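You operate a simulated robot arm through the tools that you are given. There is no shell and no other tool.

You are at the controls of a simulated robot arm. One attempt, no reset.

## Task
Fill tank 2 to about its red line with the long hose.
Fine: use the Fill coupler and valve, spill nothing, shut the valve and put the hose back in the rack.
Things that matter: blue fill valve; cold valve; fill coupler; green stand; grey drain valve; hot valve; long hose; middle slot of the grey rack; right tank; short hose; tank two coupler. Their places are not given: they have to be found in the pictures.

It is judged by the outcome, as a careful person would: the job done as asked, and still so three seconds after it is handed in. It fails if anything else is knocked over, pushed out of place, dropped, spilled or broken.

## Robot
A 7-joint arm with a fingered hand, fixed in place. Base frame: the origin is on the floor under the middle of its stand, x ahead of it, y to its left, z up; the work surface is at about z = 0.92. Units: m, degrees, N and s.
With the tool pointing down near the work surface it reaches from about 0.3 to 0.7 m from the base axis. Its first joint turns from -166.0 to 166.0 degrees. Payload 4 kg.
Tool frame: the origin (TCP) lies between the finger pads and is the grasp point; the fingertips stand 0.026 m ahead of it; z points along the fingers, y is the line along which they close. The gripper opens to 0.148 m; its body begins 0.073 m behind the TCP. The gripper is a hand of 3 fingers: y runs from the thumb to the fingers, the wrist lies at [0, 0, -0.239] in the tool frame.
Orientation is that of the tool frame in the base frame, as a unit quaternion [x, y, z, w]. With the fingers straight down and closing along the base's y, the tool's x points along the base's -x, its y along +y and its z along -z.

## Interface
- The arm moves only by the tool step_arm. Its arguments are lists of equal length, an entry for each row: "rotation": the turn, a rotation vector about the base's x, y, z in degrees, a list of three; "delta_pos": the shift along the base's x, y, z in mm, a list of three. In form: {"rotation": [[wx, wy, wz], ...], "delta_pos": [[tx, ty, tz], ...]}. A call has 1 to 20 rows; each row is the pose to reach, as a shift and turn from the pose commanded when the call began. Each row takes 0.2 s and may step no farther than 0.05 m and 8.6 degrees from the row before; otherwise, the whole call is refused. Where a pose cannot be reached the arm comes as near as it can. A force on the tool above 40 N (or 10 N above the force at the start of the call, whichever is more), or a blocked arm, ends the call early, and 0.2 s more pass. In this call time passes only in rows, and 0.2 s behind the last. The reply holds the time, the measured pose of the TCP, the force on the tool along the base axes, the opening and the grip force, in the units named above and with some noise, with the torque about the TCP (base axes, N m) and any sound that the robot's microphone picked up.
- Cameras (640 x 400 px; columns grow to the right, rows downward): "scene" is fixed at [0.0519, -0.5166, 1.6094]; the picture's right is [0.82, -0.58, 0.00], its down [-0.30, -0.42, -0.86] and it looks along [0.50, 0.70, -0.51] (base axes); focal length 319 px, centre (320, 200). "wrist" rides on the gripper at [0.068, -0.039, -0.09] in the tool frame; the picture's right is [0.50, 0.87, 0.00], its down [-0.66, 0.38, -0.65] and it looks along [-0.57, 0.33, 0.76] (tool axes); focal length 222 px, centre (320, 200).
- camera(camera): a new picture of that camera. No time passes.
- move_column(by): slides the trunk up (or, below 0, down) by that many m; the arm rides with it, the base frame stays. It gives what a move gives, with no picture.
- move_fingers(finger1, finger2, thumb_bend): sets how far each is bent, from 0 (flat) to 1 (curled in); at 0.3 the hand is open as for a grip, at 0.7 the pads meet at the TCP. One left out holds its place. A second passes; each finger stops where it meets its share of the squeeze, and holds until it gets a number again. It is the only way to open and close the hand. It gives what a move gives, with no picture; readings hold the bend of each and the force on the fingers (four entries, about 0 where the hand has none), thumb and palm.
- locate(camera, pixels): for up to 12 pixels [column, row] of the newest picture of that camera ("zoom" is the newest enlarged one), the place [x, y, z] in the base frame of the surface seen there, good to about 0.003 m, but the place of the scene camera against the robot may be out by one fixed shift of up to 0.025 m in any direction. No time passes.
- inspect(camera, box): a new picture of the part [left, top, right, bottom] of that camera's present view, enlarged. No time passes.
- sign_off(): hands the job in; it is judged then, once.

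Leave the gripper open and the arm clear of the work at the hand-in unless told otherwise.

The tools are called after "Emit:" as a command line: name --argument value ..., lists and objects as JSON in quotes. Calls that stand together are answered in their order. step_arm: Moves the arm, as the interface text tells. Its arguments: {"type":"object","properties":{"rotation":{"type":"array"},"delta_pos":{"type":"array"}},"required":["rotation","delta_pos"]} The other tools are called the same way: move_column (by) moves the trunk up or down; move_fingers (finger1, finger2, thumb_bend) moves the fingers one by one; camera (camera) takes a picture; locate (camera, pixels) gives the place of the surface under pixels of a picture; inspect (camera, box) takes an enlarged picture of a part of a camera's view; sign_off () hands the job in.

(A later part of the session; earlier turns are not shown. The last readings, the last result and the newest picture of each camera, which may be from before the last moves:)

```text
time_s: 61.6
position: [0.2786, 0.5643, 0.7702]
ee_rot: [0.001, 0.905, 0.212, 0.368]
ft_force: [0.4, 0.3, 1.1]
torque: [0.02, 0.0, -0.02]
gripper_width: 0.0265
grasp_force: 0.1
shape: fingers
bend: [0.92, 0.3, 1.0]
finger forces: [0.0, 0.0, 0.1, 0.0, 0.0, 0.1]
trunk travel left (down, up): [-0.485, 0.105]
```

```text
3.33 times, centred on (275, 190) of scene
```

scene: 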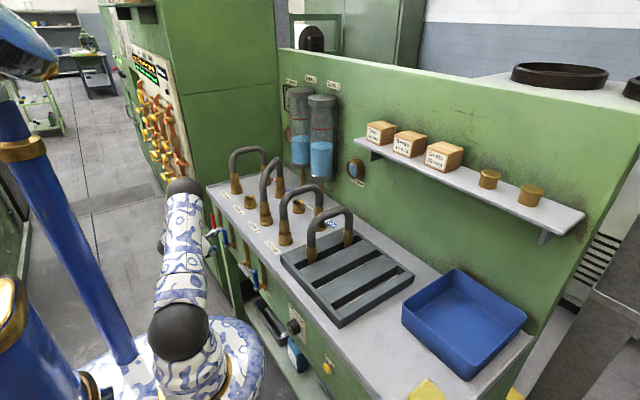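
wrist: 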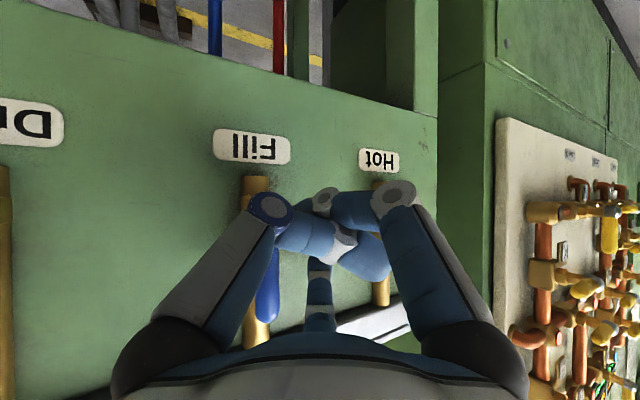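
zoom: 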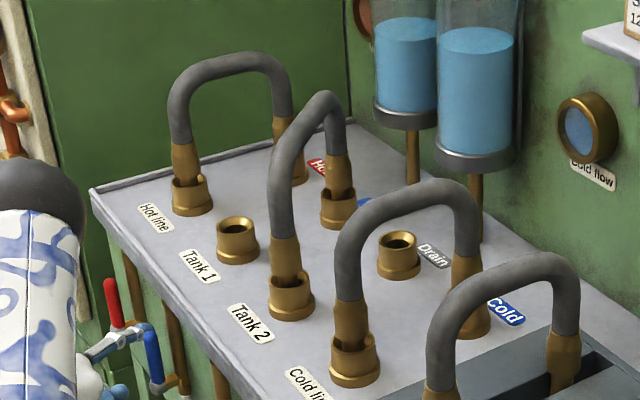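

Nothing is leaking, and Tank 2 rises at about 0.8 px/s, or 3.2 mm/s. With 15.9 px to go, that's around 19 s more. I'll wait 8.4 s and measure at higher zoom.

Emit:
step_arm --rotation '[[0, 0, 0], [0, 0, 0], [0, 0, 0], [0, 0, 0], [0, 0, 0], [0, 0, 0], [0, 0, 0], [0, 0, 0], [0, 0, 0], [0, 0, 0], [0, 0, 0], [0, 0, 0], [0, 0, 0], [0, 0, 0], [0, 0, 0], [0, 0, 0], [0, 0, 0], [0, 0, 0], [0, 0, 0], [0, 0, 0]]' --delta_pos '[[0, 0, 0], [0, 0, 0], [0, 0, 0], [0, 0, 0], [0, 0, 0], [0, 0, 0], [0, 0, 0], [0, 0, 0], [0, 0, 0], [0, 0, 0], [0, 0, 0], [0, 0, 0], [0, 0, 0], [0, 0, 0], [0, 0, 0], [0, 0, 0], [0, 0, 0], [0, 0, 0], [0, 0, 0], [0, 0, 0]]'

Emit:
inspect --camera "scene" --box '[295, 110, 345, 160]'

Emit:
step_arm --rotation '[[0, 0, 0], [0, 0, 0], [0, 0, 0], [0, 0, 0], [0, 0, 0], [0, 0, 0], [0, 0, 0], [0, 0, 0], [0, 0, 0], [0, 0, 0], [0, 0, 0], [0, 0, 0], [0, 0, 0], [0, 0, 0], [0, 0, 0], [0, 0, 0], [0, 0, 0], [0, 0, 0], [0, 0, 0], [0, 0, 0]]' --delta_pos '[[0, 0, 0], [0, 0, 0], [0, 0, 0], [0, 0, 0], [0, 0, 0], [0, 0, 0], [0, 0, 0], [0, 0, 0], [0, 0, 0], [0, 0, 0], [0, 0, 0], [0, 0, 0], [0, 0, 0], [0, 0, 0], [0, 0, 0], [0, 0, 0], [0, 0, 0], [0, 0, 0], [0, 0, 0], [0, 0, 0]]'

Emit:
inspect --camera "scene" --box '[295, 110, 345, 160]'

```text
time_s: 65.8
position: [0.28, 0.5647, 0.7702]
ee_rot: [0.001, 0.906, 0.212, 0.367]
ft_force: [-0.2, -0.7, 0.1]
torque: [-0.04, 0.01, 0.03]
gripper_width: 0.0267
grasp_force: 0.0
shape: fingers
bend: [0.92, 0.3, 1.0]
finger forces: [0.0, 0.0, 0.1, 0.0, 0.0, 0.1]
trunk travel left (down, up): [-0.485, 0.105]
```

```text
8.00 times, centred on (320, 135) of scene
```

zoom: 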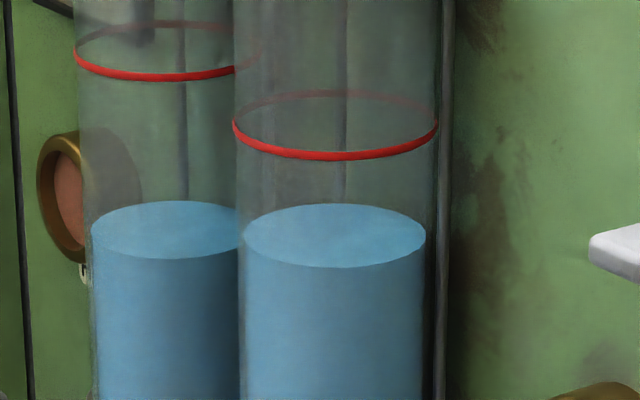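

```text
time_s: 70.0
position: [0.2799, 0.5643, 0.7702]
ee_rot: [0.002, 0.906, 0.211, 0.368]
ft_force: [0.5, 0.3, 0.5]
torque: [-0.02, -0.01, 0.02]
gripper_width: 0.0263
grasp_force: 0.0
shape: fingers
bend: [0.92, 0.3, 1.0]
finger forces: [0.1, 0.0, 0.0, 0.0, 0.0, 0.0]
trunk travel left (down, up): [-0.485, 0.105]
```

```text
8.00 times, centred on (320, 135) of scene
```

zoom: 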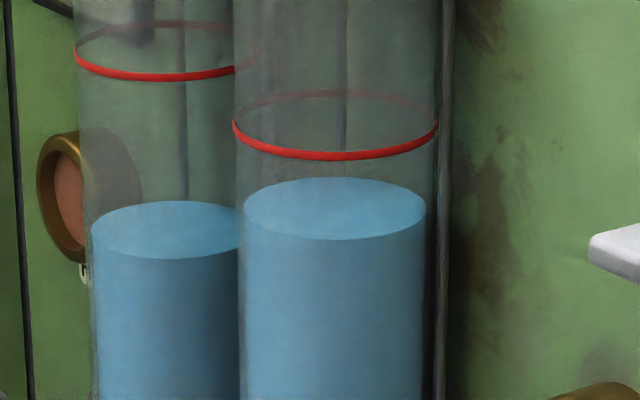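

Between these pictures the level rose 27 zoom-px in 4.2 s. Its ellipse centre is at row 208 and the red line's is at 124, so about 13 s remain. I'll wait another 8.4 s, then measure.

Emit:
step_arm --rotation '[[0, 0, 0], [0, 0, 0], [0, 0, 0], [0, 0, 0], [0, 0, 0], [0, 0, 0], [0, 0, 0], [0, 0, 0], [0, 0, 0], [0, 0, 0], [0, 0, 0], [0, 0, 0], [0, 0, 0], [0, 0, 0], [0, 0, 0], [0, 0, 0], [0, 0, 0], [0, 0, 0], [0, 0, 0], [0, 0, 0]]' --delta_pos '[[0, 0, 0], [0, 0, 0], [0, 0, 0], [0, 0, 0], [0, 0, 0], [0, 0, 0], [0, 0, 0], [0, 0, 0], [0, 0, 0], [0, 0, 0], [0, 0, 0], [0, 0, 0], [0, 0, 0], [0, 0, 0], [0, 0, 0], [0, 0, 0], [0, 0, 0], [0, 0, 0], [0, 0, 0], [0, 0, 0]]'

Emit:
inspect --camera "scene" --box '[295, 110, 345, 160]'

```text
time_s: 74.2
position: [0.2798, 0.5641, 0.769]
ee_rot: [0.001, 0.906, 0.212, 0.367]
ft_force: [0.5, 0.1, 0.4]
torque: [-0.02, 0.0, 0.02]
gripper_width: 0.0265
grasp_force: 0.1
shape: fingers
bend: [0.92, 0.3, 1.0]
finger forces: [0.0, 0.0, 0.0, 0.0, 0.0, 0.1]
trunk travel left (down, up): [-0.485, 0.105]
```

```text
8.00 times, centred on (320, 135) of scene
```

zoom: 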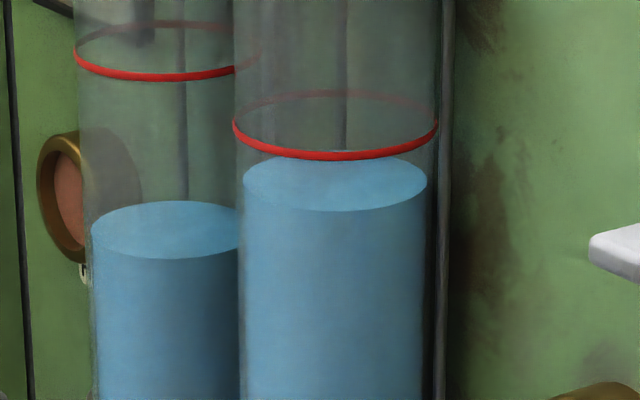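

At 74.2 s the ellipse centre is at row 181 against the line's 125, rising at 6.6 px/s, so about 8.5 s remain. I'll wait 4.2 s more and check.

Emit:
step_arm --rotation '[[0, 0, 0], [0, 0, 0], [0, 0, 0], [0, 0, 0], [0, 0, 0], [0, 0, 0], [0, 0, 0], [0, 0, 0], [0, 0, 0], [0, 0, 0], [0, 0, 0], [0, 0, 0], [0, 0, 0], [0, 0, 0], [0, 0, 0], [0, 0, 0], [0, 0, 0], [0, 0, 0], [0, 0, 0], [0, 0, 0]]' --delta_pos '[[0, 0, 0], [0, 0, 0], [0, 0, 0], [0, 0, 0], [0, 0, 0], [0, 0, 0], [0, 0, 0], [0, 0, 0], [0, 0, 0], [0, 0, 0], [0, 0, 0], [0, 0, 0], [0, 0, 0], [0, 0, 0], [0, 0, 0], [0, 0, 0], [0, 0, 0], [0, 0, 0], [0, 0, 0], [0, 0, 0]]'

Emit:
inspect --camera "scene" --box '[295, 110, 345, 160]'

Emit:
inspect --camera "scene" --box '[190, 200, 270, 290]'

Emit:
locate --camera "zoom" --pixels '[[290, 127], [280, 128], [265, 133], [250, 140], [295, 140], [298, 165], [302, 195], [304, 207], [292, 133], [300, 180]]'

```text
time_s: 78.4
position: [0.2797, 0.5643, 0.7701]
ee_rot: [0.002, 0.906, 0.212, 0.367]
ft_force: [-0.2, 0.2, 0.3]
torque: [-0.01, 0.01, 0.02]
gripper_width: 0.0268
grasp_force: 0.1
shape: fingers
bend: [0.92, 0.3, 1.0]
finger forces: [0.1, 0.0, 0.0, 0.0, 0.1, 0.0]
trunk travel left (down, up): [-0.485, 0.105]
```

```text
8.00 times, centred on (320, 135) of scene
```

zoom: 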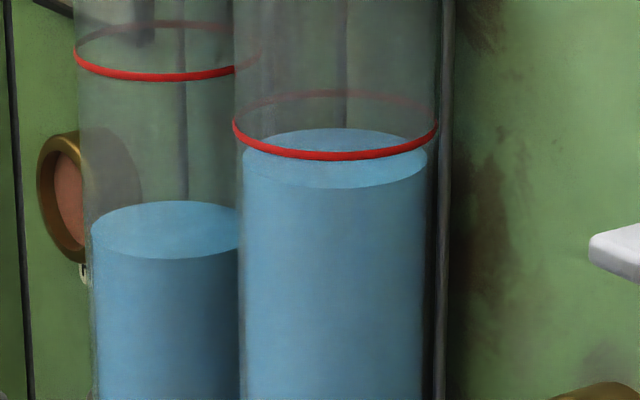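

```text
4.44 times, centred on (230, 245) of scene
```

zoom: 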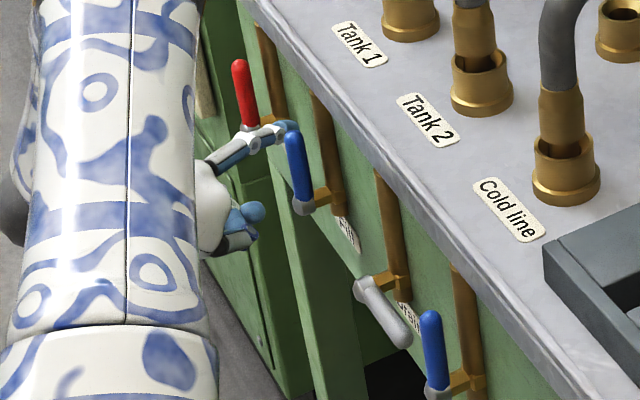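

```text
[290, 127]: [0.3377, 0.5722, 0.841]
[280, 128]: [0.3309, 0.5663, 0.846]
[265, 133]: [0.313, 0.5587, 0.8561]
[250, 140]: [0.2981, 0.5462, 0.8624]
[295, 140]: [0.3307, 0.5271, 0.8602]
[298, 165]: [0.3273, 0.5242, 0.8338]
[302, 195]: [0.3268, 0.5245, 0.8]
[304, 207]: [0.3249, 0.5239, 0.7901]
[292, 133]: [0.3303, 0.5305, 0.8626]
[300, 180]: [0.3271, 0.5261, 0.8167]
```

At 78.4 s the centre is at row 158 against 125, so about 5.3 s remain at roughly 6.2 px/s. The finger is 22 mm left of the upright handle, and closing takes about 1 s of flow. I'll wait 3.2 s, check, then close.

Emit:
step_arm --rotation '[[0, 0, 0], [0, 0, 0], [0, 0, 0], [0, 0, 0], [0, 0, 0], [0, 0, 0], [0, 0, 0], [0, 0, 0], [0, 0, 0], [0, 0, 0], [0, 0, 0], [0, 0, 0], [0, 0, 0], [0, 0, 0], [0, 0, 0]]' --delta_pos '[[0, 0, 0], [0, 0, 0], [0, 0, 0], [0, 0, 0], [0, 0, 0], [0, 0, 0], [0, 0, 0], [0, 0, 0], [0, 0, 0], [0, 0, 0], [0, -3, 0], [0, -6, 0], [0, -9, 0], [0, -12, 0], [0, -15, 0]]'

Emit:
inspect --camera "scene" --box '[295, 110, 345, 160]'

Emit:
inspect --camera "scene" --box '[190, 200, 270, 290]'

```text
time_s: 81.6
position: [0.2798, 0.5501, 0.7695]
ee_rot: [0.001, 0.905, 0.212, 0.368]
ft_force: [-0.5, 0.6, -0.2]
torque: [0.01, 0.05, 0.02]
gripper_width: 0.0265
grasp_force: 0.1
shape: fingers
bend: [0.92, 0.3, 1.0]
finger forces: [0.0, 0.0, 0.0, 0.0, 0.0, 0.0]
trunk travel left (down, up): [-0.485, 0.105]
```

```text
8.00 times, centred on (320, 135) of scene
```

zoom: 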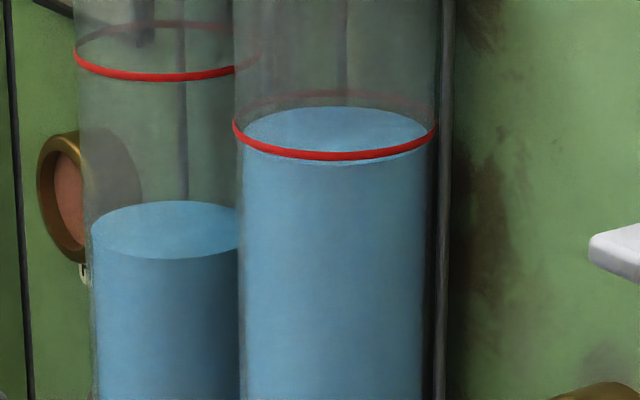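

```text
4.44 times, centred on (230, 245) of scene
```

zoom: 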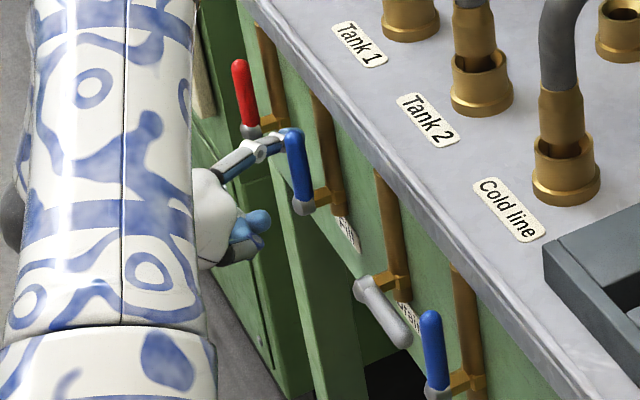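

At 81.6 s the level is 11–12 zoom-px, about 6 mm, below the line, which is roughly 1.7 s of flow. I'll hold 0.4 s and then sweep the handle shut along its arc.

Emit:
step_arm --rotation '[[0, 0, 0], [0, 0, 0], [0, 0, 0], [0, 0, 0], [0, 0, 0], [0, 0, 0], [0, 0, 0], [0, 0, 0], [0, 0, 0], [0, 0, 0]]' --delta_pos '[[0, 0, 0], [0, 0, 0], [0, -7.5, -1], [0, -22.3, 1.6], [0, -37.3, 0.4], [0, -51.5, -4.7], [0, -63.8, -13.3], [0, -73.6, -24.9], [0, -80, -38.5], [0, -81, -42]]'

Emit:
inspect --camera "scene" --box '[295, 110, 345, 160]'

Emit:
inspect --camera "scene" --box '[190, 200, 270, 290]'

Emit:
camera --camera "wrist"

```text
time_s: 83.8
position: [0.2802, 0.4679, 0.729]
ee_rot: [0.002, 0.906, 0.212, 0.367]
ft_force: [0.1, 0.8, 3.4]
torque: [0.12, -0.17, 0.03]
gripper_width: 0.0267
grasp_force: 0.8
shape: fingers
bend: [0.92, 0.25, 1.0]
finger forces: [0.0, 2.8, 0.0, 0.0, 0.1, 0.1]
trunk travel left (down, up): [-0.485, 0.105]
```

```text
8.00 times, centred on (320, 135) of scene
```

zoom: 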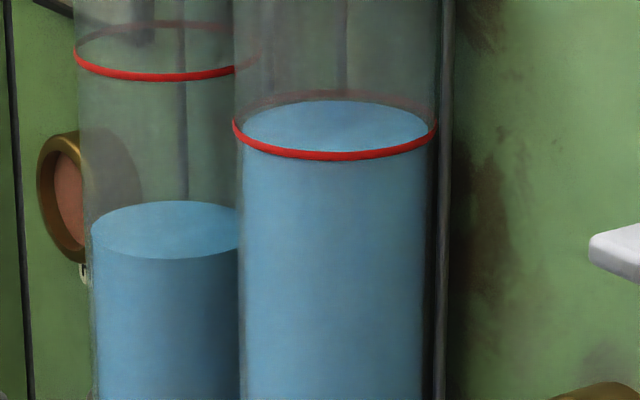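

```text
4.44 times, centred on (230, 245) of scene
```

zoom: 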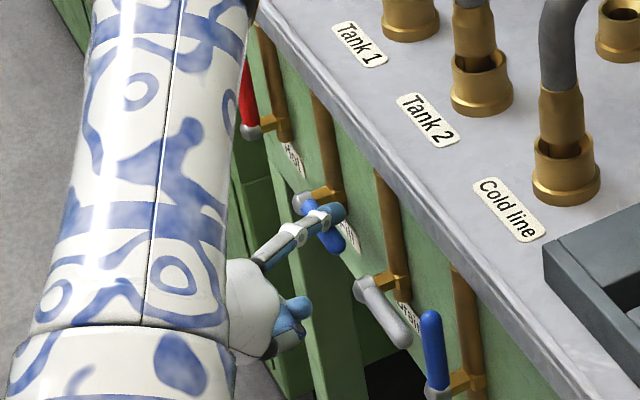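

```text
taken
```

wrist: 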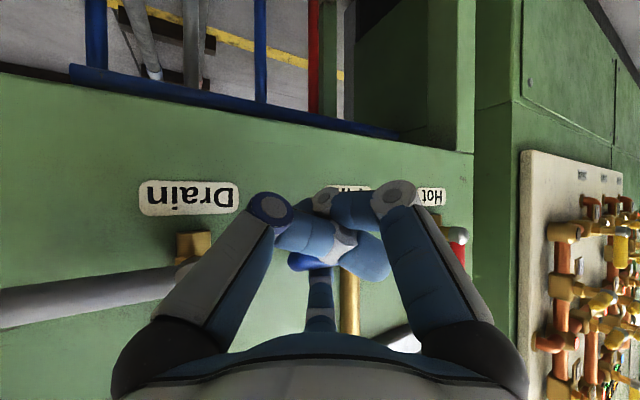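

The handle is back in its crosswise, shut position, and Tank 2 sits within about 3 mm of its red line. I'll hold 2 s to confirm the level has stopped.

Emit:
step_arm --rotation '[[0, 0, 0], [0, 0, 0], [0, 0, 0], [0, 0, 0], [0, 0, 0], [0, 0, 0], [0, 0, 0], [0, 0, 0], [0, 0, 0], [0, 0, 0]]' --delta_pos '[[0, 0, -1], [0, 0, -2], [0, 0, -2], [0, 0, -2], [0, 0, -2], [0, 0, -2], [0, 0, -2], [0, 0, -2], [0, 0, -2], [0, 0, -2]]'

Emit:
inspect --camera "scene" --box '[295, 110, 345, 160]'

Emit:
inspect --camera "scene" --box '[190, 220, 270, 310]'

Emit:
locate --camera "zoom" --pixels '[[303, 113], [312, 123], [330, 148], [338, 158], [320, 135]]'

```text
time_s: 86.0
position: [0.2791, 0.4693, 0.7253]
ee_rot: [0.002, 0.906, 0.212, 0.367]
ft_force: [-0.8, 0.2, 4.1]
torque: [0.12, -0.22, 0.04]
gripper_width: 0.0268
grasp_force: 2.0
shape: fingers
bend: [0.92, 0.24, 1.0]
finger forces: [0.1, 3.8, 0.0, 0.1, 0.0, 0.0]
trunk travel left (down, up): [-0.485, 0.105]
```

```text
8.00 times, centred on (320, 135) of scene
```

zoom: 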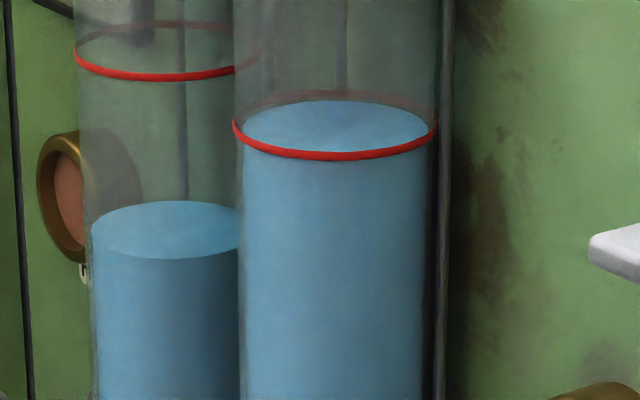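

```text
4.44 times, centred on (230, 265) of scene
```

zoom: 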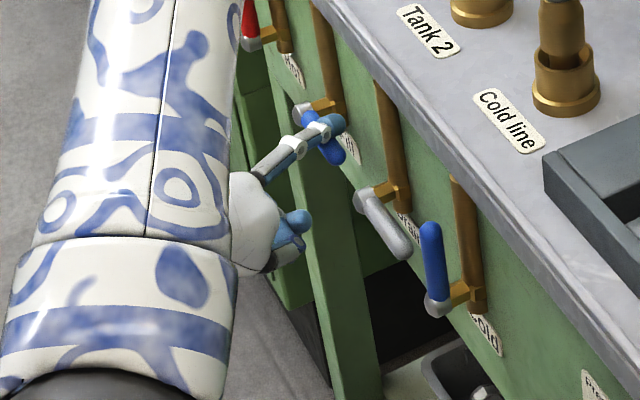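

```text
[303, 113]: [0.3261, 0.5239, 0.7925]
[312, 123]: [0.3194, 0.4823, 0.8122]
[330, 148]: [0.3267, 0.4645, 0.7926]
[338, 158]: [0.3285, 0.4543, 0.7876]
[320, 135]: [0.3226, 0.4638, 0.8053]
```

The level is steady and the handle is level, so the valve is shut. I'll lift the finger off the handle, back straight out from the panel and rise.

Emit:
step_arm --rotation '[[0, 0, 0], [0, 0, 0], [0, 0, 0], [0, 0, 0], [0, 0, 0], [0, 0, 0], [0, 0, 0], [0, 0, 0], [0, 0, 0], [0, 0, 0]]' --delta_pos '[[0, 0, 10], [-5, 0, 18], [-25, 0, 20], [-45, -2, 25], [-50, -5, 50], [-50, -8, 80], [-50, -12, 110], [-50, -16, 140], [-50, -20, 170], [-50, -24, 200]]'

Emit:
camera --camera "scene"

Emit:
camera --camera "wrist"

```text
time_s: 88.2
position: [0.2299, 0.4455, 0.9271]
ee_rot: [0.001, 0.906, 0.212, 0.367]
ft_force: [0.5, -1.1, 0.3]
torque: [0.0, 0.0, 0.01]
gripper_width: 0.0268
grasp_force: 0.1
shape: fingers
bend: [0.92, 0.3, 1.0]
finger forces: [0.0, 0.0, 0.0, 0.0, 0.0, 0.0]
trunk travel left (down, up): [-0.485, 0.105]
```

```text
taken
```

scene: 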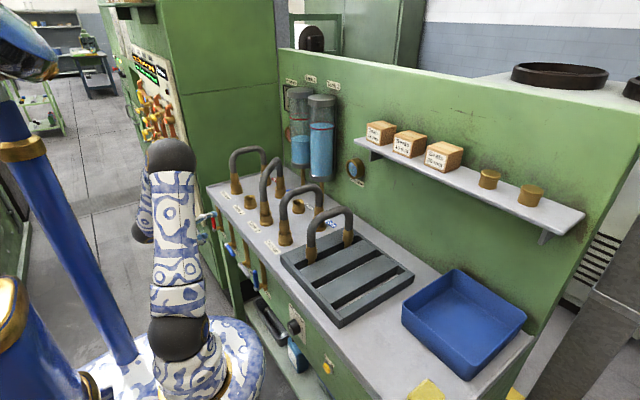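

```text
taken
```

wrist: 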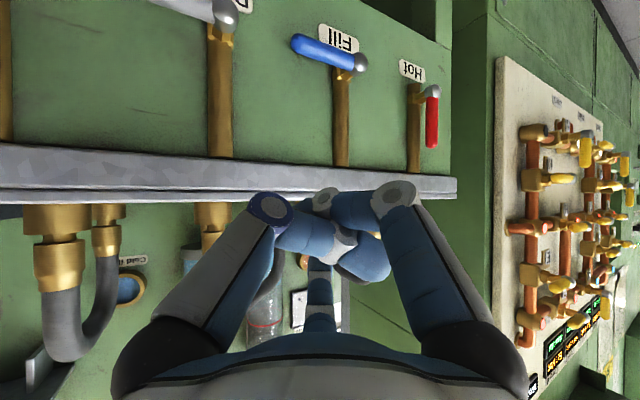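

In the wrist view the Fill handle lies exactly as it did at the start, and Drain and Hot are untouched. I'll raise the trunk by 0.10 m for the hose work.

Emit:
move_column --by 0.1

Emit:
step_arm --rotation '[[0, 0, 0], [-4.4, 1.3, 5.8], [-8.8, 2.6, 11.7], [-13.2, 3.9, 17.5], [-17.6, 5.2, 23.3], [-22.0, 6.6, 29.1], [-26.4, 7.9, 35.0], [-30.75, 9.18, 40.8]]' --delta_pos '[[0, 0, 35], [5, -5, 70], [15, -10, 105], [30, -15, 135], [50, -20, 160], [75, -25, 180], [105, -28, 190], [135, -30, 195]]'

Emit:
camera --camera "scene"

Emit:
camera --camera "wrist"

```text
time_s: 89.5
position: [0.2298, 0.4457, 1.026]
ee_rot: [0.001, 0.906, 0.212, 0.368]
ft_force: [0.0, -0.5, 0.8]
torque: [-0.01, -0.04, 0.02]
gripper_width: 0.0267
grasp_force: 0.1
shape: fingers
bend: [0.92, 0.3, 1.0]
finger forces: [0.0, 0.0, 0.0, 0.0, 0.0, 0.0]
trunk travel left (down, up): [-0.585, 0.005]
```

```text
time_s: 91.3
position: [0.3649, 0.4153, 1.2209]
ee_rot: [-0.389, 0.898, 0.082, 0.187]
ft_force: [0.8, -0.1, -0.3]
torque: [0.01, 0.0, 0.01]
gripper_width: 0.0268
grasp_force: 0.1
shape: fingers
bend: [0.92, 0.3, 1.0]
finger forces: [0.0, 0.1, 0.1, 0.0, 0.0, 0.0]
trunk travel left (down, up): [-0.585, 0.005]
```

```text
taken
```

scene: 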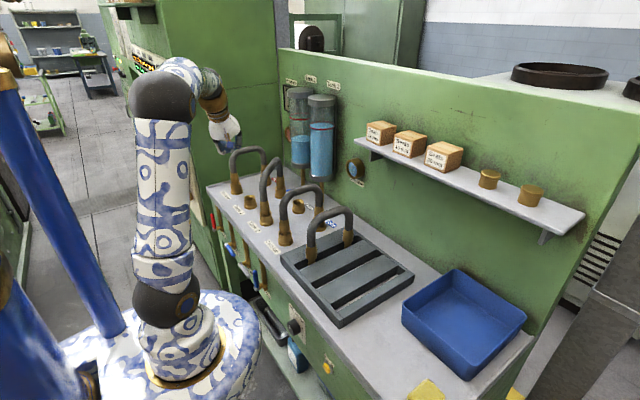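

```text
taken
```

wrist: 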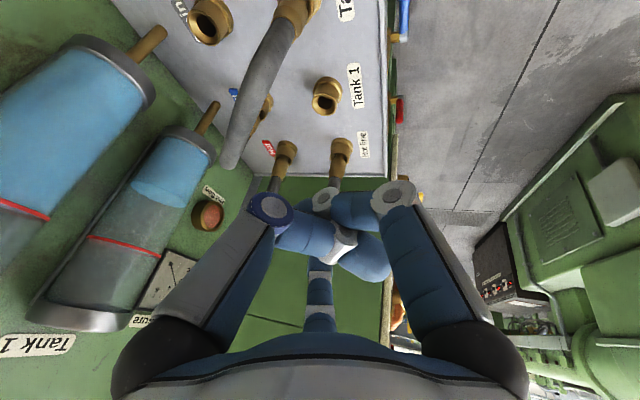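

The hand is back in the orientation it had when it released the hose. I'll open finger 1 and then the thumb back to the grasp opening.

Emit:
move_fingers --finger1 0.35 --finger2 0.35

Emit:
move_fingers --thumb_bend 0.35

Emit:
step_arm --rotation '[[0, 0, 0], [0, 0, 0], [0, 0, 0]]' --delta_pos '[[40, 8, 0], [80, 18, -10], [121, 29, -23]]'

Emit:
camera --camera "wrist"

Emit:
inspect --camera "scene" --box '[230, 100, 320, 240]'

```text
time_s: 92.3
position: [0.3645, 0.4154, 1.2214]
ee_rot: [-0.39, 0.898, 0.083, 0.188]
ft_force: [-0.6, 0.6, 0.3]
torque: [-0.01, 0.0, -0.01]
gripper_width: 0.0645
grasp_force: 0.1
shape: fingers
bend: [0.35, 0.35, 1.0]
finger forces: [0.1, 0.2, 0.1, 0.0, 0.0, 0.0]
trunk travel left (down, up): [-0.585, 0.005]
```

```text
time_s: 93.3
position: [0.3658, 0.4156, 1.2221]
ee_rot: [-0.389, 0.898, 0.083, 0.187]
ft_force: [-0.5, -0.3, -0.4]
torque: [0.01, 0.0, 0.0]
gripper_width: 0.1106
grasp_force: 0.1
shape: fingers
bend: [0.35, 0.35, 0.35]
finger forces: [0.1, 0.0, 0.0, 0.1, 0.0, 0.0]
trunk travel left (down, up): [-0.585, 0.005]
```

```text
time_s: 94.2
position: [0.4855, 0.4443, 1.1988]
ee_rot: [-0.389, 0.898, 0.082, 0.187]
ft_force: [-0.9, -0.3, -0.1]
torque: [-0.02, 0.05, -0.03]
gripper_width: 0.1109
grasp_force: 0.1
shape: fingers
bend: [0.35, 0.35, 0.35]
finger forces: [0.0, 0.0, 0.0, 0.1, 0.0, 0.0]
trunk travel left (down, up): [-0.585, 0.005]
```

```text
taken
```

wrist: 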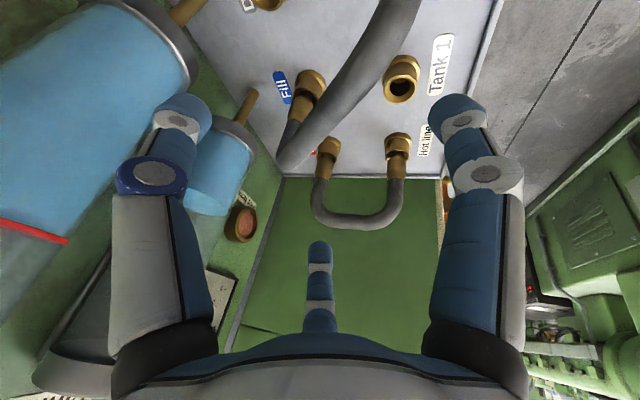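

```text
2.86 times, centred on (275, 170) of scene
```

zoom: 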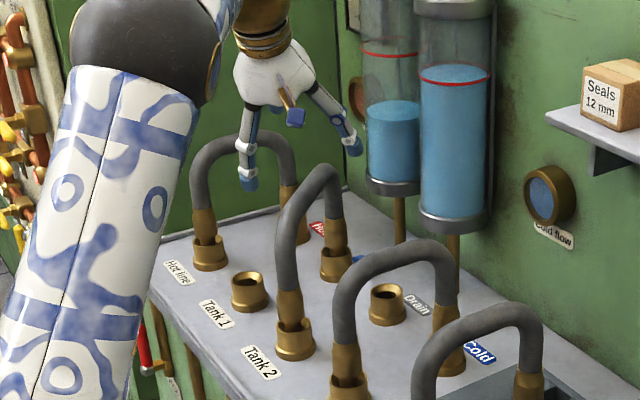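

The hose is exactly where I left it and Tank 2 is at its line. I'll go down the same path, in reverse, onto the hose.

Emit:
step_arm --rotation '[[0, 0, 0], [0, 0, 0], [0, 0, 0], [0, 0, 0], [0, 0, 0], [0, 0, 0]]' --delta_pos '[[8, 8, -20], [15, 16, -42], [22, 23, -65], [29, 30, -88], [35, 37, -106], [39, 40, -119]]'

Emit:
camera --camera "wrist"

Emit:
inspect --camera "scene" --box '[230, 100, 320, 240]'

```text
time_s: 95.5
position: [0.5252, 0.485, 1.0806]
ee_rot: [-0.389, 0.898, 0.083, 0.187]
ft_force: [0.2, 0.0, -0.3]
torque: [0.0, 0.0, 0.04]
gripper_width: 0.1108
grasp_force: 0.1
shape: fingers
bend: [0.35, 0.35, 0.35]
finger forces: [0.1, 0.0, 0.0, 0.0, 0.0, 0.0]
trunk travel left (down, up): [-0.585, 0.005]
```

```text
taken
```

wrist: 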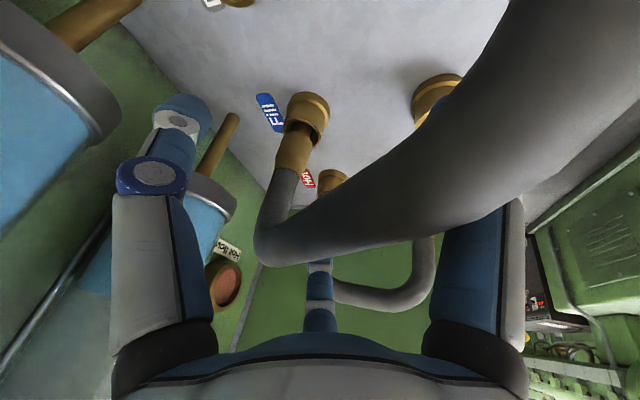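

```text
2.86 times, centred on (275, 170) of scene
```

zoom: 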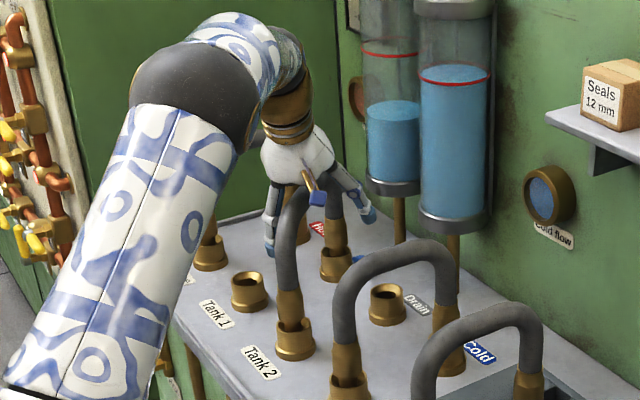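

The hand straddles the hose just as it did at release. I'll close the fingers around it.

Emit:
move_fingers --finger1 0.84 --finger2 0.84 --thumb_bend 0.84

Emit:
camera --camera "wrist"

Emit:
inspect --camera "scene" --box '[245, 140, 315, 240]'

```text
time_s: 96.5
position: [0.525, 0.4845, 1.0804]
ee_rot: [-0.389, 0.898, 0.082, 0.188]
ft_force: [-0.2, -0.4, 0.4]
torque: [0.01, 0.01, 0.03]
gripper_width: 0.0002
grasp_force: 0.1
shape: fingers
bend: [0.77, 0.77, 0.76]
finger forces: [0.0, 0.1, 0.0, 0.1, 0.0, 0.0]
trunk travel left (down, up): [-0.585, 0.005]
```

```text
taken
```

wrist: 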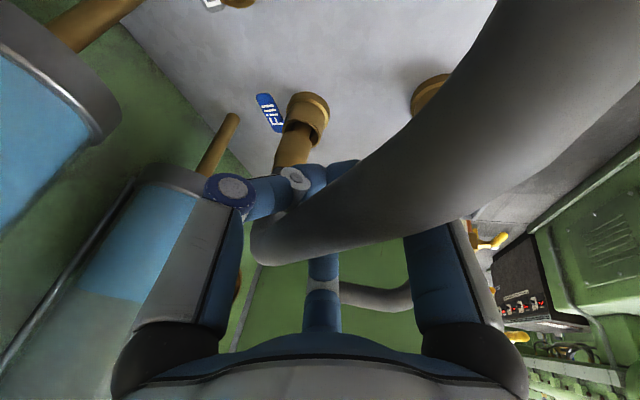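

```text
4.00 times, centred on (280, 190) of scene
```

zoom: 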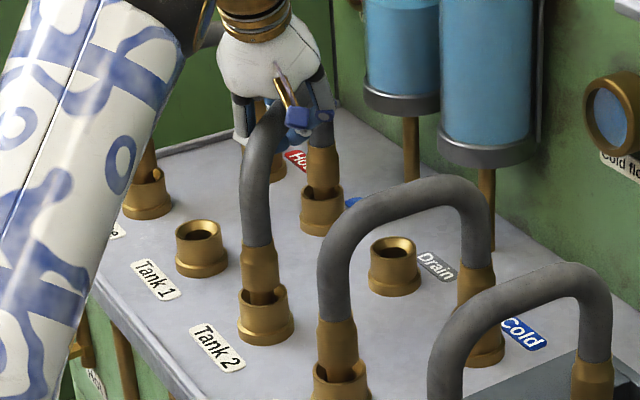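

The fingers stopped at 0.77 against each other with the hose loosely caged. I'll squeeze further so the cage tightens.

Emit:
move_fingers --finger1 0.97 --finger2 0.97 --thumb_bend 0.97

Emit:
step_arm --rotation '[[0, 0, 0], [0, 0, 0], [0, 0, 0]]' --delta_pos '[[0, 0, 3], [0, 0, 6], [0, 0, 10]]'

Emit:
camera --camera "wrist"

Emit:
inspect --camera "scene" --box '[245, 140, 315, 240]'

```text
time_s: 97.5
position: [0.5242, 0.4857, 1.0794]
ee_rot: [-0.39, 0.898, 0.083, 0.187]
ft_force: [-0.2, 0.1, -2.6]
torque: [-0.02, 0.02, 0.01]
gripper_width: 0.0
grasp_force: 0.4
shape: fingers
bend: [0.88, 0.88, 0.87]
finger forces: [0.1, 0.0, 0.0, 0.1, 0.0, 0.0]
trunk travel left (down, up): [-0.585, 0.005]
```

```text
time_s: 98.3
position: [0.5254, 0.4846, 1.0888]
ee_rot: [-0.389, 0.898, 0.082, 0.187]
ft_force: [-0.4, -0.4, -3.4]
torque: [0.0, 0.01, 0.02]
gripper_width: 0.0001
grasp_force: 0.1
shape: fingers
bend: [0.88, 0.88, 0.87]
finger forces: [0.0, 0.0, 0.0, 0.0, 0.1, 0.0]
trunk travel left (down, up): [-0.585, 0.005]
```

```text
taken
```

wrist: 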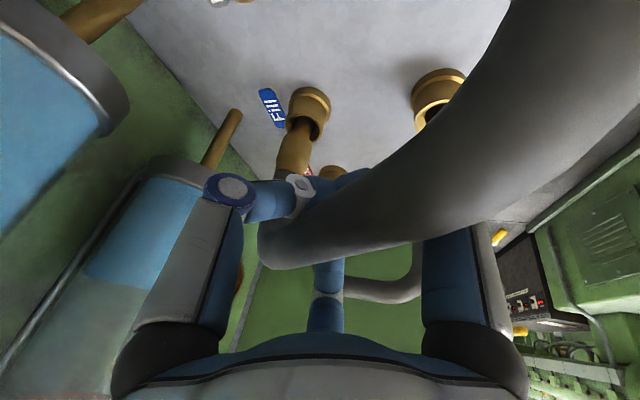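

```text
4.00 times, centred on (280, 190) of scene
```

zoom: 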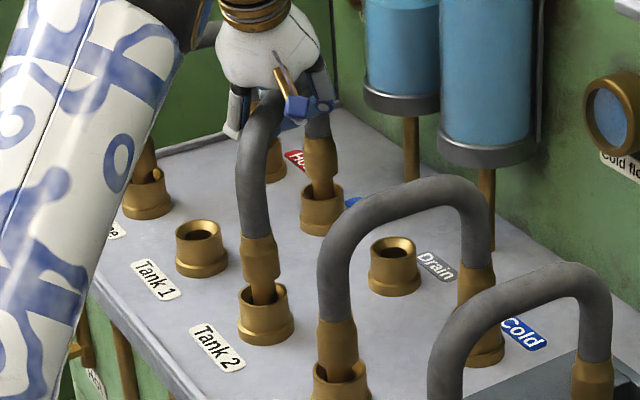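

The hand now carries the hose's weight, about 3 N, and both nipples have started to rise. I'll lift slowly straight up until they're well clear of the couplers.

Emit:
step_arm --rotation '[[0, 0, 0], [0, 0, 0], [0, 0, 0], [0, 0, 0], [0, 0, 0]]' --delta_pos '[[0, 0, 8], [0, 0, 17], [0, 0, 27], [0, 0, 38], [0, 0, 50]]'

Emit:
camera --camera "wrist"

Emit:
inspect --camera "scene" --box '[245, 120, 315, 240]'

```text
time_s: 99.5
position: [0.5259, 0.4841, 1.1397]
ee_rot: [-0.389, 0.898, 0.082, 0.187]
ft_force: [0.2, -0.5, -2.1]
torque: [0.04, 0.01, -0.03]
gripper_width: 0.0
grasp_force: 0.1
shape: fingers
bend: [0.88, 0.88, 0.87]
finger forces: [0.1, 0.1, 0.0, 0.1, 0.0, 0.0]
trunk travel left (down, up): [-0.585, 0.005]
```

```text
taken
```

wrist: 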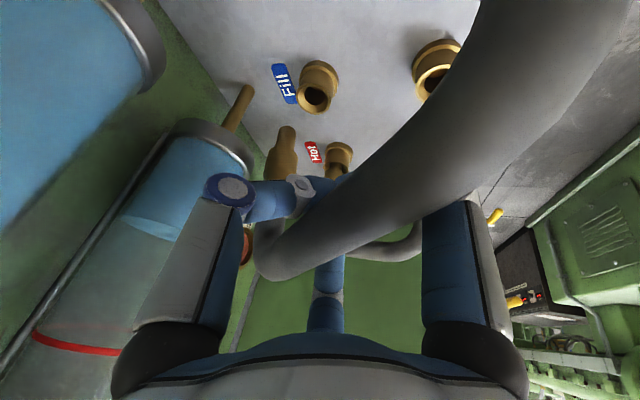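

```text
3.33 times, centred on (280, 180) of scene
```

zoom: 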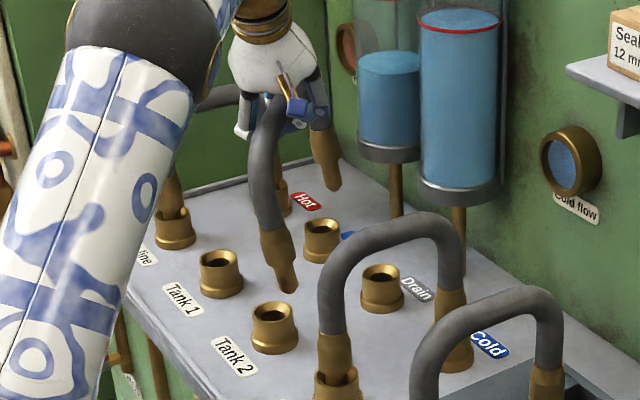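

The hose is free of both couplers and nothing has dripped, but it has leaned in the hand: the nipples swing toward +x/−y in the scene. I'll measure the lean before going on.

Emit:
locate --camera "zoom" --pixels '[[262, 215], [268, 232], [275, 250], [284, 275], [288, 287], [318, 115], [322, 140], [328, 160], [333, 180], [252, 170], [262, 120], [300, 110]]'

Emit:
locate --camera "wrist" --pixels '[[286, 132], [284, 145], [280, 165], [265, 245], [340, 240], [420, 190], [500, 110], [560, 40], [300, 265]]'

Emit:
camera --camera "scene"

```text
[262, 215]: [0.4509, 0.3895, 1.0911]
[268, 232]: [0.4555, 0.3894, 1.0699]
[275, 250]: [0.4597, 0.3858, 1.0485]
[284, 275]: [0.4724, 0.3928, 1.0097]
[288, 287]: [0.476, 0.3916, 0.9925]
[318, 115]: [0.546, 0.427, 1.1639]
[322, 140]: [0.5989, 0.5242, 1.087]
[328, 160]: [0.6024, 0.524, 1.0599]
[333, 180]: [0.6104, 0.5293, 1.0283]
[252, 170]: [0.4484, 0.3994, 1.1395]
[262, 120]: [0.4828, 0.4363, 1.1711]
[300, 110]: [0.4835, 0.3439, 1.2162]
```

```text
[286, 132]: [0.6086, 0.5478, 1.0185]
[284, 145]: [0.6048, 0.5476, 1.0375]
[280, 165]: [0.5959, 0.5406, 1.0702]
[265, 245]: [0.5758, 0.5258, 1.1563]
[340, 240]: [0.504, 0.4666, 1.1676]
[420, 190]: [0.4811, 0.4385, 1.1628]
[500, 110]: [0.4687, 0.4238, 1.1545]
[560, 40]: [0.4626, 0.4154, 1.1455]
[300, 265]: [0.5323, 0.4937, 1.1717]
```

```text
taken
```

scene: 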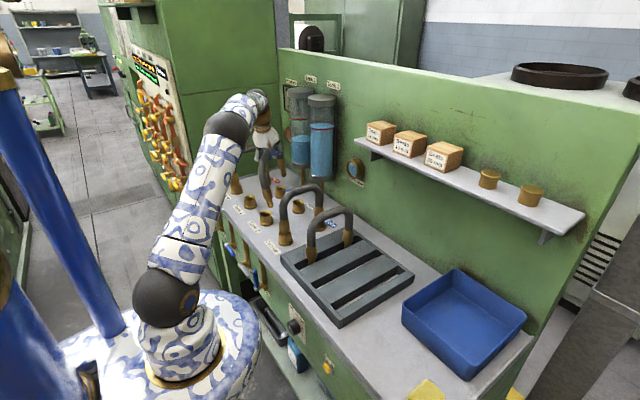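

The hose leans about 10° with its near end low and is rolled about 8°. It still hangs securely in the cage. I'll raise it 50 mm more, then draw it inward and up to the transit height used before, watching for any slip.

Emit:
step_arm --rotation '[[0, 0, 0], [0, 0, 0], [0, 0, 0], [0, 0, 0], [0, 0, 0], [0, 0, 0], [0, 0, 0], [0, 0, 0], [0, 0, 0]]' --delta_pos '[[0, 0, 15], [0, 0, 32], [0, 0, 50], [-8, -10, 70], [-18, -24, 95], [-30, -44, 120], [-42, -66, 145], [-54, -92, 170], [-64, -118, 190]]'

Emit:
camera --camera "wrist"

Emit:
inspect --camera "scene" --box '[220, 60, 340, 220]'

```text
time_s: 101.5
position: [0.4605, 0.3658, 1.3304]
ee_rot: [-0.388, 0.899, 0.081, 0.187]
ft_force: [0.5, -0.4, -2.4]
torque: [0.0, -0.01, 0.04]
gripper_width: 0.0
grasp_force: 0.0
shape: fingers
bend: [0.88, 0.88, 0.87]
finger forces: [0.0, 0.2, 0.0, 0.0, 0.1, 0.0]
trunk travel left (down, up): [-0.585, 0.005]
```

```text
taken
```

wrist: 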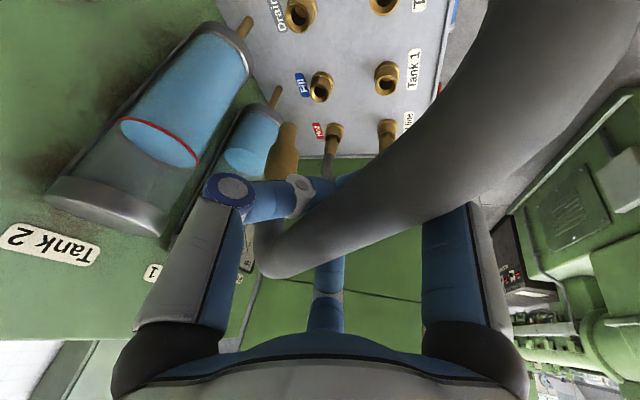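

```text
2.50 times, centred on (280, 140) of scene
```

zoom: 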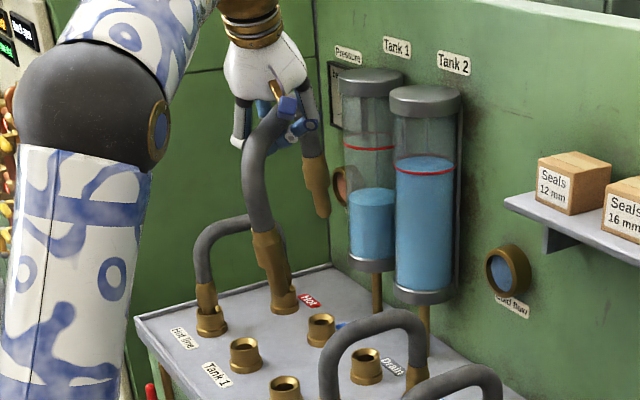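

The hose keeps the same lean, which means it turns with the hand. The lean is along +x, so a +12° turn about y should level it. I'll do that here in free air and re-measure.

Emit:
step_arm --rotation '[[0, 4, 0], [0, 8, 0], [0, 12, 0]]' --delta_pos '[[0, 0, 0], [0, 0, 0], [0, 0, 0]]'

Emit:
camera --camera "wrist"

Emit:
inspect --camera "scene" --box '[230, 80, 320, 200]'

```text
time_s: 102.3
position: [0.4614, 0.367, 1.3296]
ee_rot: [-0.379, 0.913, 0.123, 0.092]
ft_force: [-0.1, 0.4, -3.1]
torque: [0.0, 0.01, 0.0]
gripper_width: 0.0001
grasp_force: 0.3
shape: fingers
bend: [0.88, 0.88, 0.87]
finger forces: [0.1, 0.3, 0.1, 0.0, 0.0, 0.1]
trunk travel left (down, up): [-0.585, 0.005]
```

```text
taken
```

wrist: 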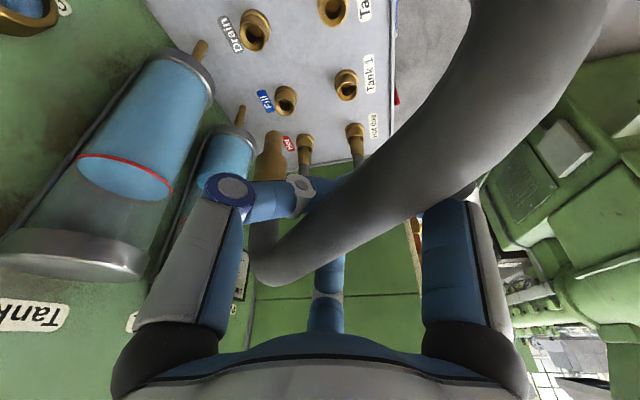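

```text
3.33 times, centred on (275, 140) of scene
```

zoom: 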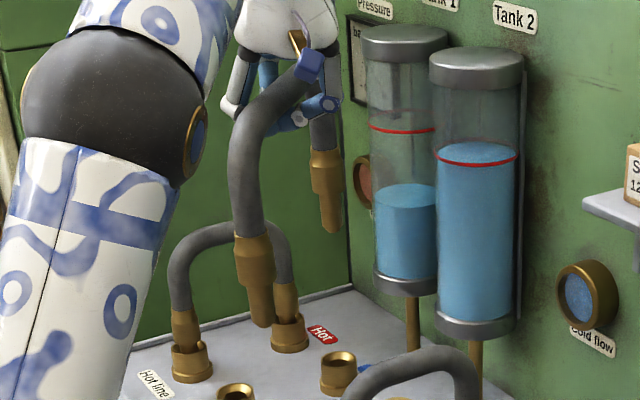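

The hose straightened partly. I'll measure both legs again.

Emit:
locate --camera "zoom" --pixels '[[252, 250], [240, 250], [266, 250], [260, 290], [265, 315], [325, 165], [330, 205], [333, 225], [247, 190], [285, 95], [245, 150], [323, 130]]'

Emit:
locate --camera "wrist" --pixels '[[272, 140], [270, 155], [267, 170], [265, 240], [290, 265], [350, 225], [420, 170], [480, 100], [540, 40], [520, 60], [330, 200], [380, 210]]'

```text
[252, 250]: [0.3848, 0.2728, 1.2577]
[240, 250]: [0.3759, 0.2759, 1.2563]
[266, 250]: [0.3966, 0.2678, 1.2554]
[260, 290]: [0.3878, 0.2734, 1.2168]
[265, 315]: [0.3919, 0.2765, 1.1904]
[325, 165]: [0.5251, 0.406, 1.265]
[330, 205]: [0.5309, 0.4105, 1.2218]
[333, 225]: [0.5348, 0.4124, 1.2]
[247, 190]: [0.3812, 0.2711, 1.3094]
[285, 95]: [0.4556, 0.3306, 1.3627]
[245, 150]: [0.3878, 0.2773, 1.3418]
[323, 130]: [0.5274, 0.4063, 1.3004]
```

```text
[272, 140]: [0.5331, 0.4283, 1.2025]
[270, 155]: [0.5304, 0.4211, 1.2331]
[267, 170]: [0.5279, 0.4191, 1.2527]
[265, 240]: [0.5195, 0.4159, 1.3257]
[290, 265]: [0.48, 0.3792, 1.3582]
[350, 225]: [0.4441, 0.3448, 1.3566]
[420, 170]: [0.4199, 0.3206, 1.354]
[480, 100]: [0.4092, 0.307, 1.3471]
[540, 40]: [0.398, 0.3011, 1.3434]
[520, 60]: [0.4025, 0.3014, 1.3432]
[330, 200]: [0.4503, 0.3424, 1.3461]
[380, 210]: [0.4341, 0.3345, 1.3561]
```

The residual lean is about 4° and the hose spans correctly at 43.6°. I'll carry it back over the cold and short hoses toward the rack, unwinding the yaw to bring it parallel with x.

Emit:
step_arm --rotation '[[0, 0, -5], [0, 0, -10], [0, 0, -15], [0, 0, -20], [0, 0, -25], [0, 0, -30], [0, 0, -35], [0, 0, -40], [0, 0, -43.6]]' --delta_pos '[[-10, -35, 0], [-15, -70, 0], [-20, -105, 0], [-20, -140, 0], [-20, -175, 0], [-20, -210, 0], [-15, -245, 0], [-10, -280, 0], [-5, -315, 0]]'

Emit:
camera --camera "wrist"

Emit:
camera --camera "scene"

Emit:
inspect --camera "scene" --box '[270, 110, 400, 270]'

```text
time_s: 104.3
position: [0.4557, 0.0493, 1.3295]
ee_rot: [-0.012, 0.988, 0.079, 0.13]
ft_force: [-0.3, -0.6, -2.1]
torque: [-0.03, -0.01, 0.01]
gripper_width: 0.0001
grasp_force: 0.4
shape: fingers
bend: [0.89, 0.88, 0.87]
finger forces: [0.3, 0.6, 0.1, 0.0, 0.0, 0.0]
trunk travel left (down, up): [-0.585, 0.005]
```

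```text
taken
```

wrist: 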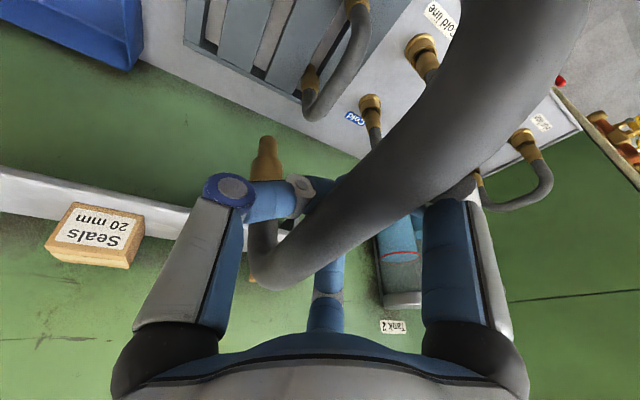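

```text
taken
```

scene: 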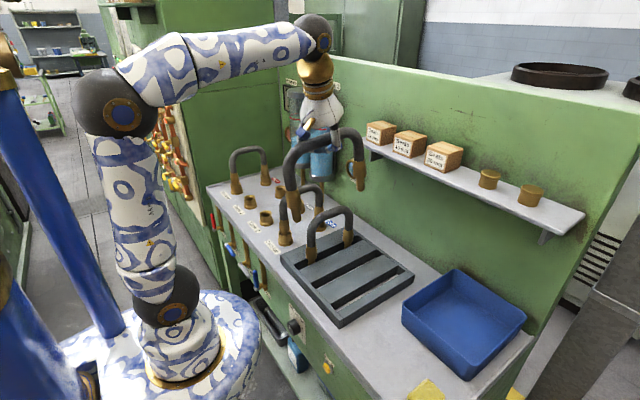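

```text
2.50 times, centred on (335, 190) of scene
```

zoom: 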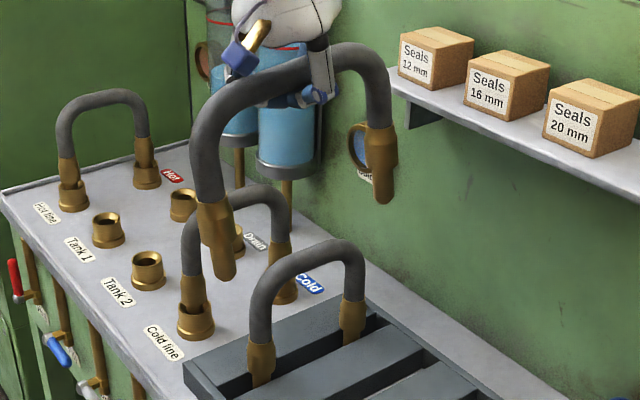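

The hose is held and clear above the rack area. I'll measure both legs again here, plus the rack's middle slot.

Emit:
locate --camera "zoom" --pixels '[[215, 210], [203, 212], [229, 208], [222, 250], [227, 272], [380, 135], [382, 170], [384, 195], [205, 150], [280, 80], [350, 55], [378, 100]]'

Emit:
locate --camera "wrist" --pixels '[[268, 145], [266, 160], [263, 175], [270, 250], [295, 265], [350, 230], [410, 180], [460, 110], [530, 30], [500, 60], [310, 85], [355, 5]]'

Emit:
inspect --camera "scene" --box '[275, 215, 420, 335]'

```text
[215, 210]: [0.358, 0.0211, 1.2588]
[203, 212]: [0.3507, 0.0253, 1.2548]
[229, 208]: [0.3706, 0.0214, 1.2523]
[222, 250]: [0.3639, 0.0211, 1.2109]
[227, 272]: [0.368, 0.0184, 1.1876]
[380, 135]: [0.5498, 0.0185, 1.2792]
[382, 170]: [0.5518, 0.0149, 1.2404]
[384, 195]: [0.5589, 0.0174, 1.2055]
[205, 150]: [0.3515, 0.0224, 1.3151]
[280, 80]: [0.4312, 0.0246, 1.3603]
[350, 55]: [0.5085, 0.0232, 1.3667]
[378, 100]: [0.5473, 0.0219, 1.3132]
```

```text
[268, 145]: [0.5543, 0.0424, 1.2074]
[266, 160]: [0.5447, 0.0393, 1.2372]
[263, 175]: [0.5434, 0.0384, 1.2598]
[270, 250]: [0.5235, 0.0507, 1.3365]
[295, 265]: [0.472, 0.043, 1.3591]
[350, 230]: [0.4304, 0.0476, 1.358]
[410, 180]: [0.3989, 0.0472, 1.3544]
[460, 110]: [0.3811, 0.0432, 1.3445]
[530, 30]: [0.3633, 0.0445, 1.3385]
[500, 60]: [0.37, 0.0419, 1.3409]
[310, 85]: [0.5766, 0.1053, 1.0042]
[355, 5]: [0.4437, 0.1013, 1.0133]
```

```text
3.33 times, centred on (348, 275) of scene
```

zoom: 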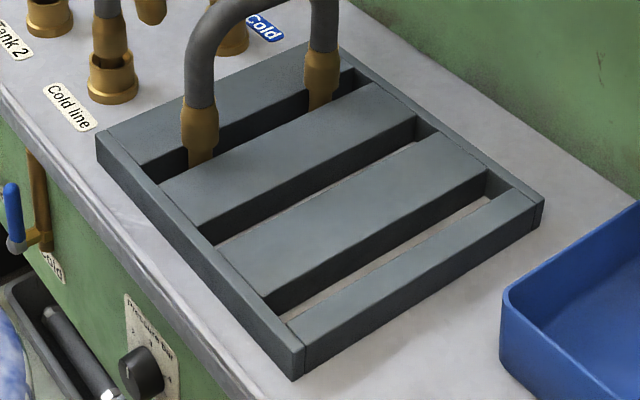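

The hose is still pitched about 5° and rolled about 4.5°. I'll apply a corrective turn of (+6, +7)° about x and y, allowing for some slip in the cage, and check.

Emit:
step_arm --rotation '[[2, 2.3, 0], [4, 4.7, 0], [6, 7, 0]]' --delta_pos '[[0, 0, 0], [0, 0, 0], [0, 0, 0]]'

Emit:
camera --camera "wrist"

Emit:
inspect --camera "scene" --box '[280, 110, 380, 240]'

```text
time_s: 105.2
position: [0.4558, 0.051, 1.3291]
ee_rot: [0.0, 0.989, 0.132, 0.07]
ft_force: [0.9, 0.1, -3.7]
torque: [-0.01, 0.01, 0.01]
gripper_width: 0.0
grasp_force: 0.1
shape: fingers
bend: [0.89, 0.88, 0.87]
finger forces: [0.3, 0.4, 0.0, 0.0, 0.0, 0.1]
trunk travel left (down, up): [-0.585, 0.005]
```

```text
taken
```

wrist: 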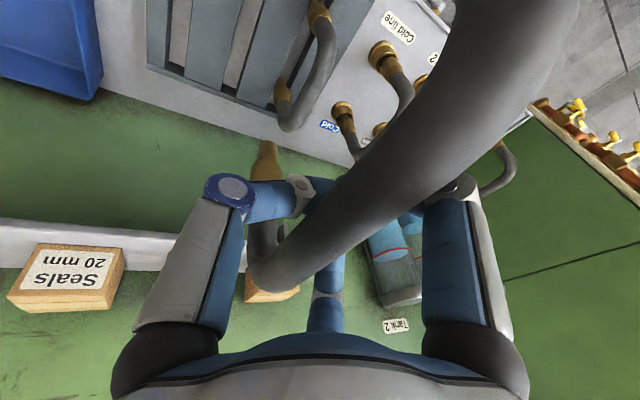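

```text
3.08 times, centred on (330, 175) of scene
```

zoom: 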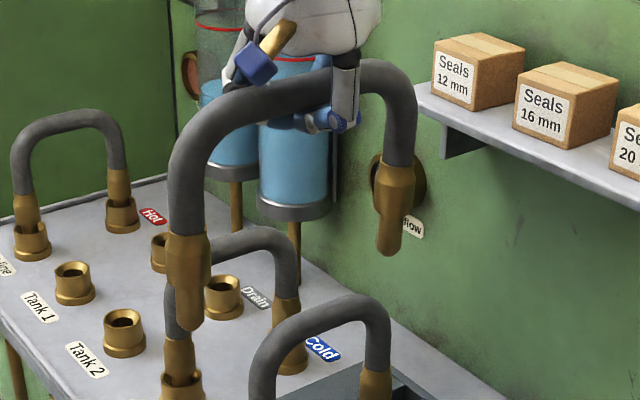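

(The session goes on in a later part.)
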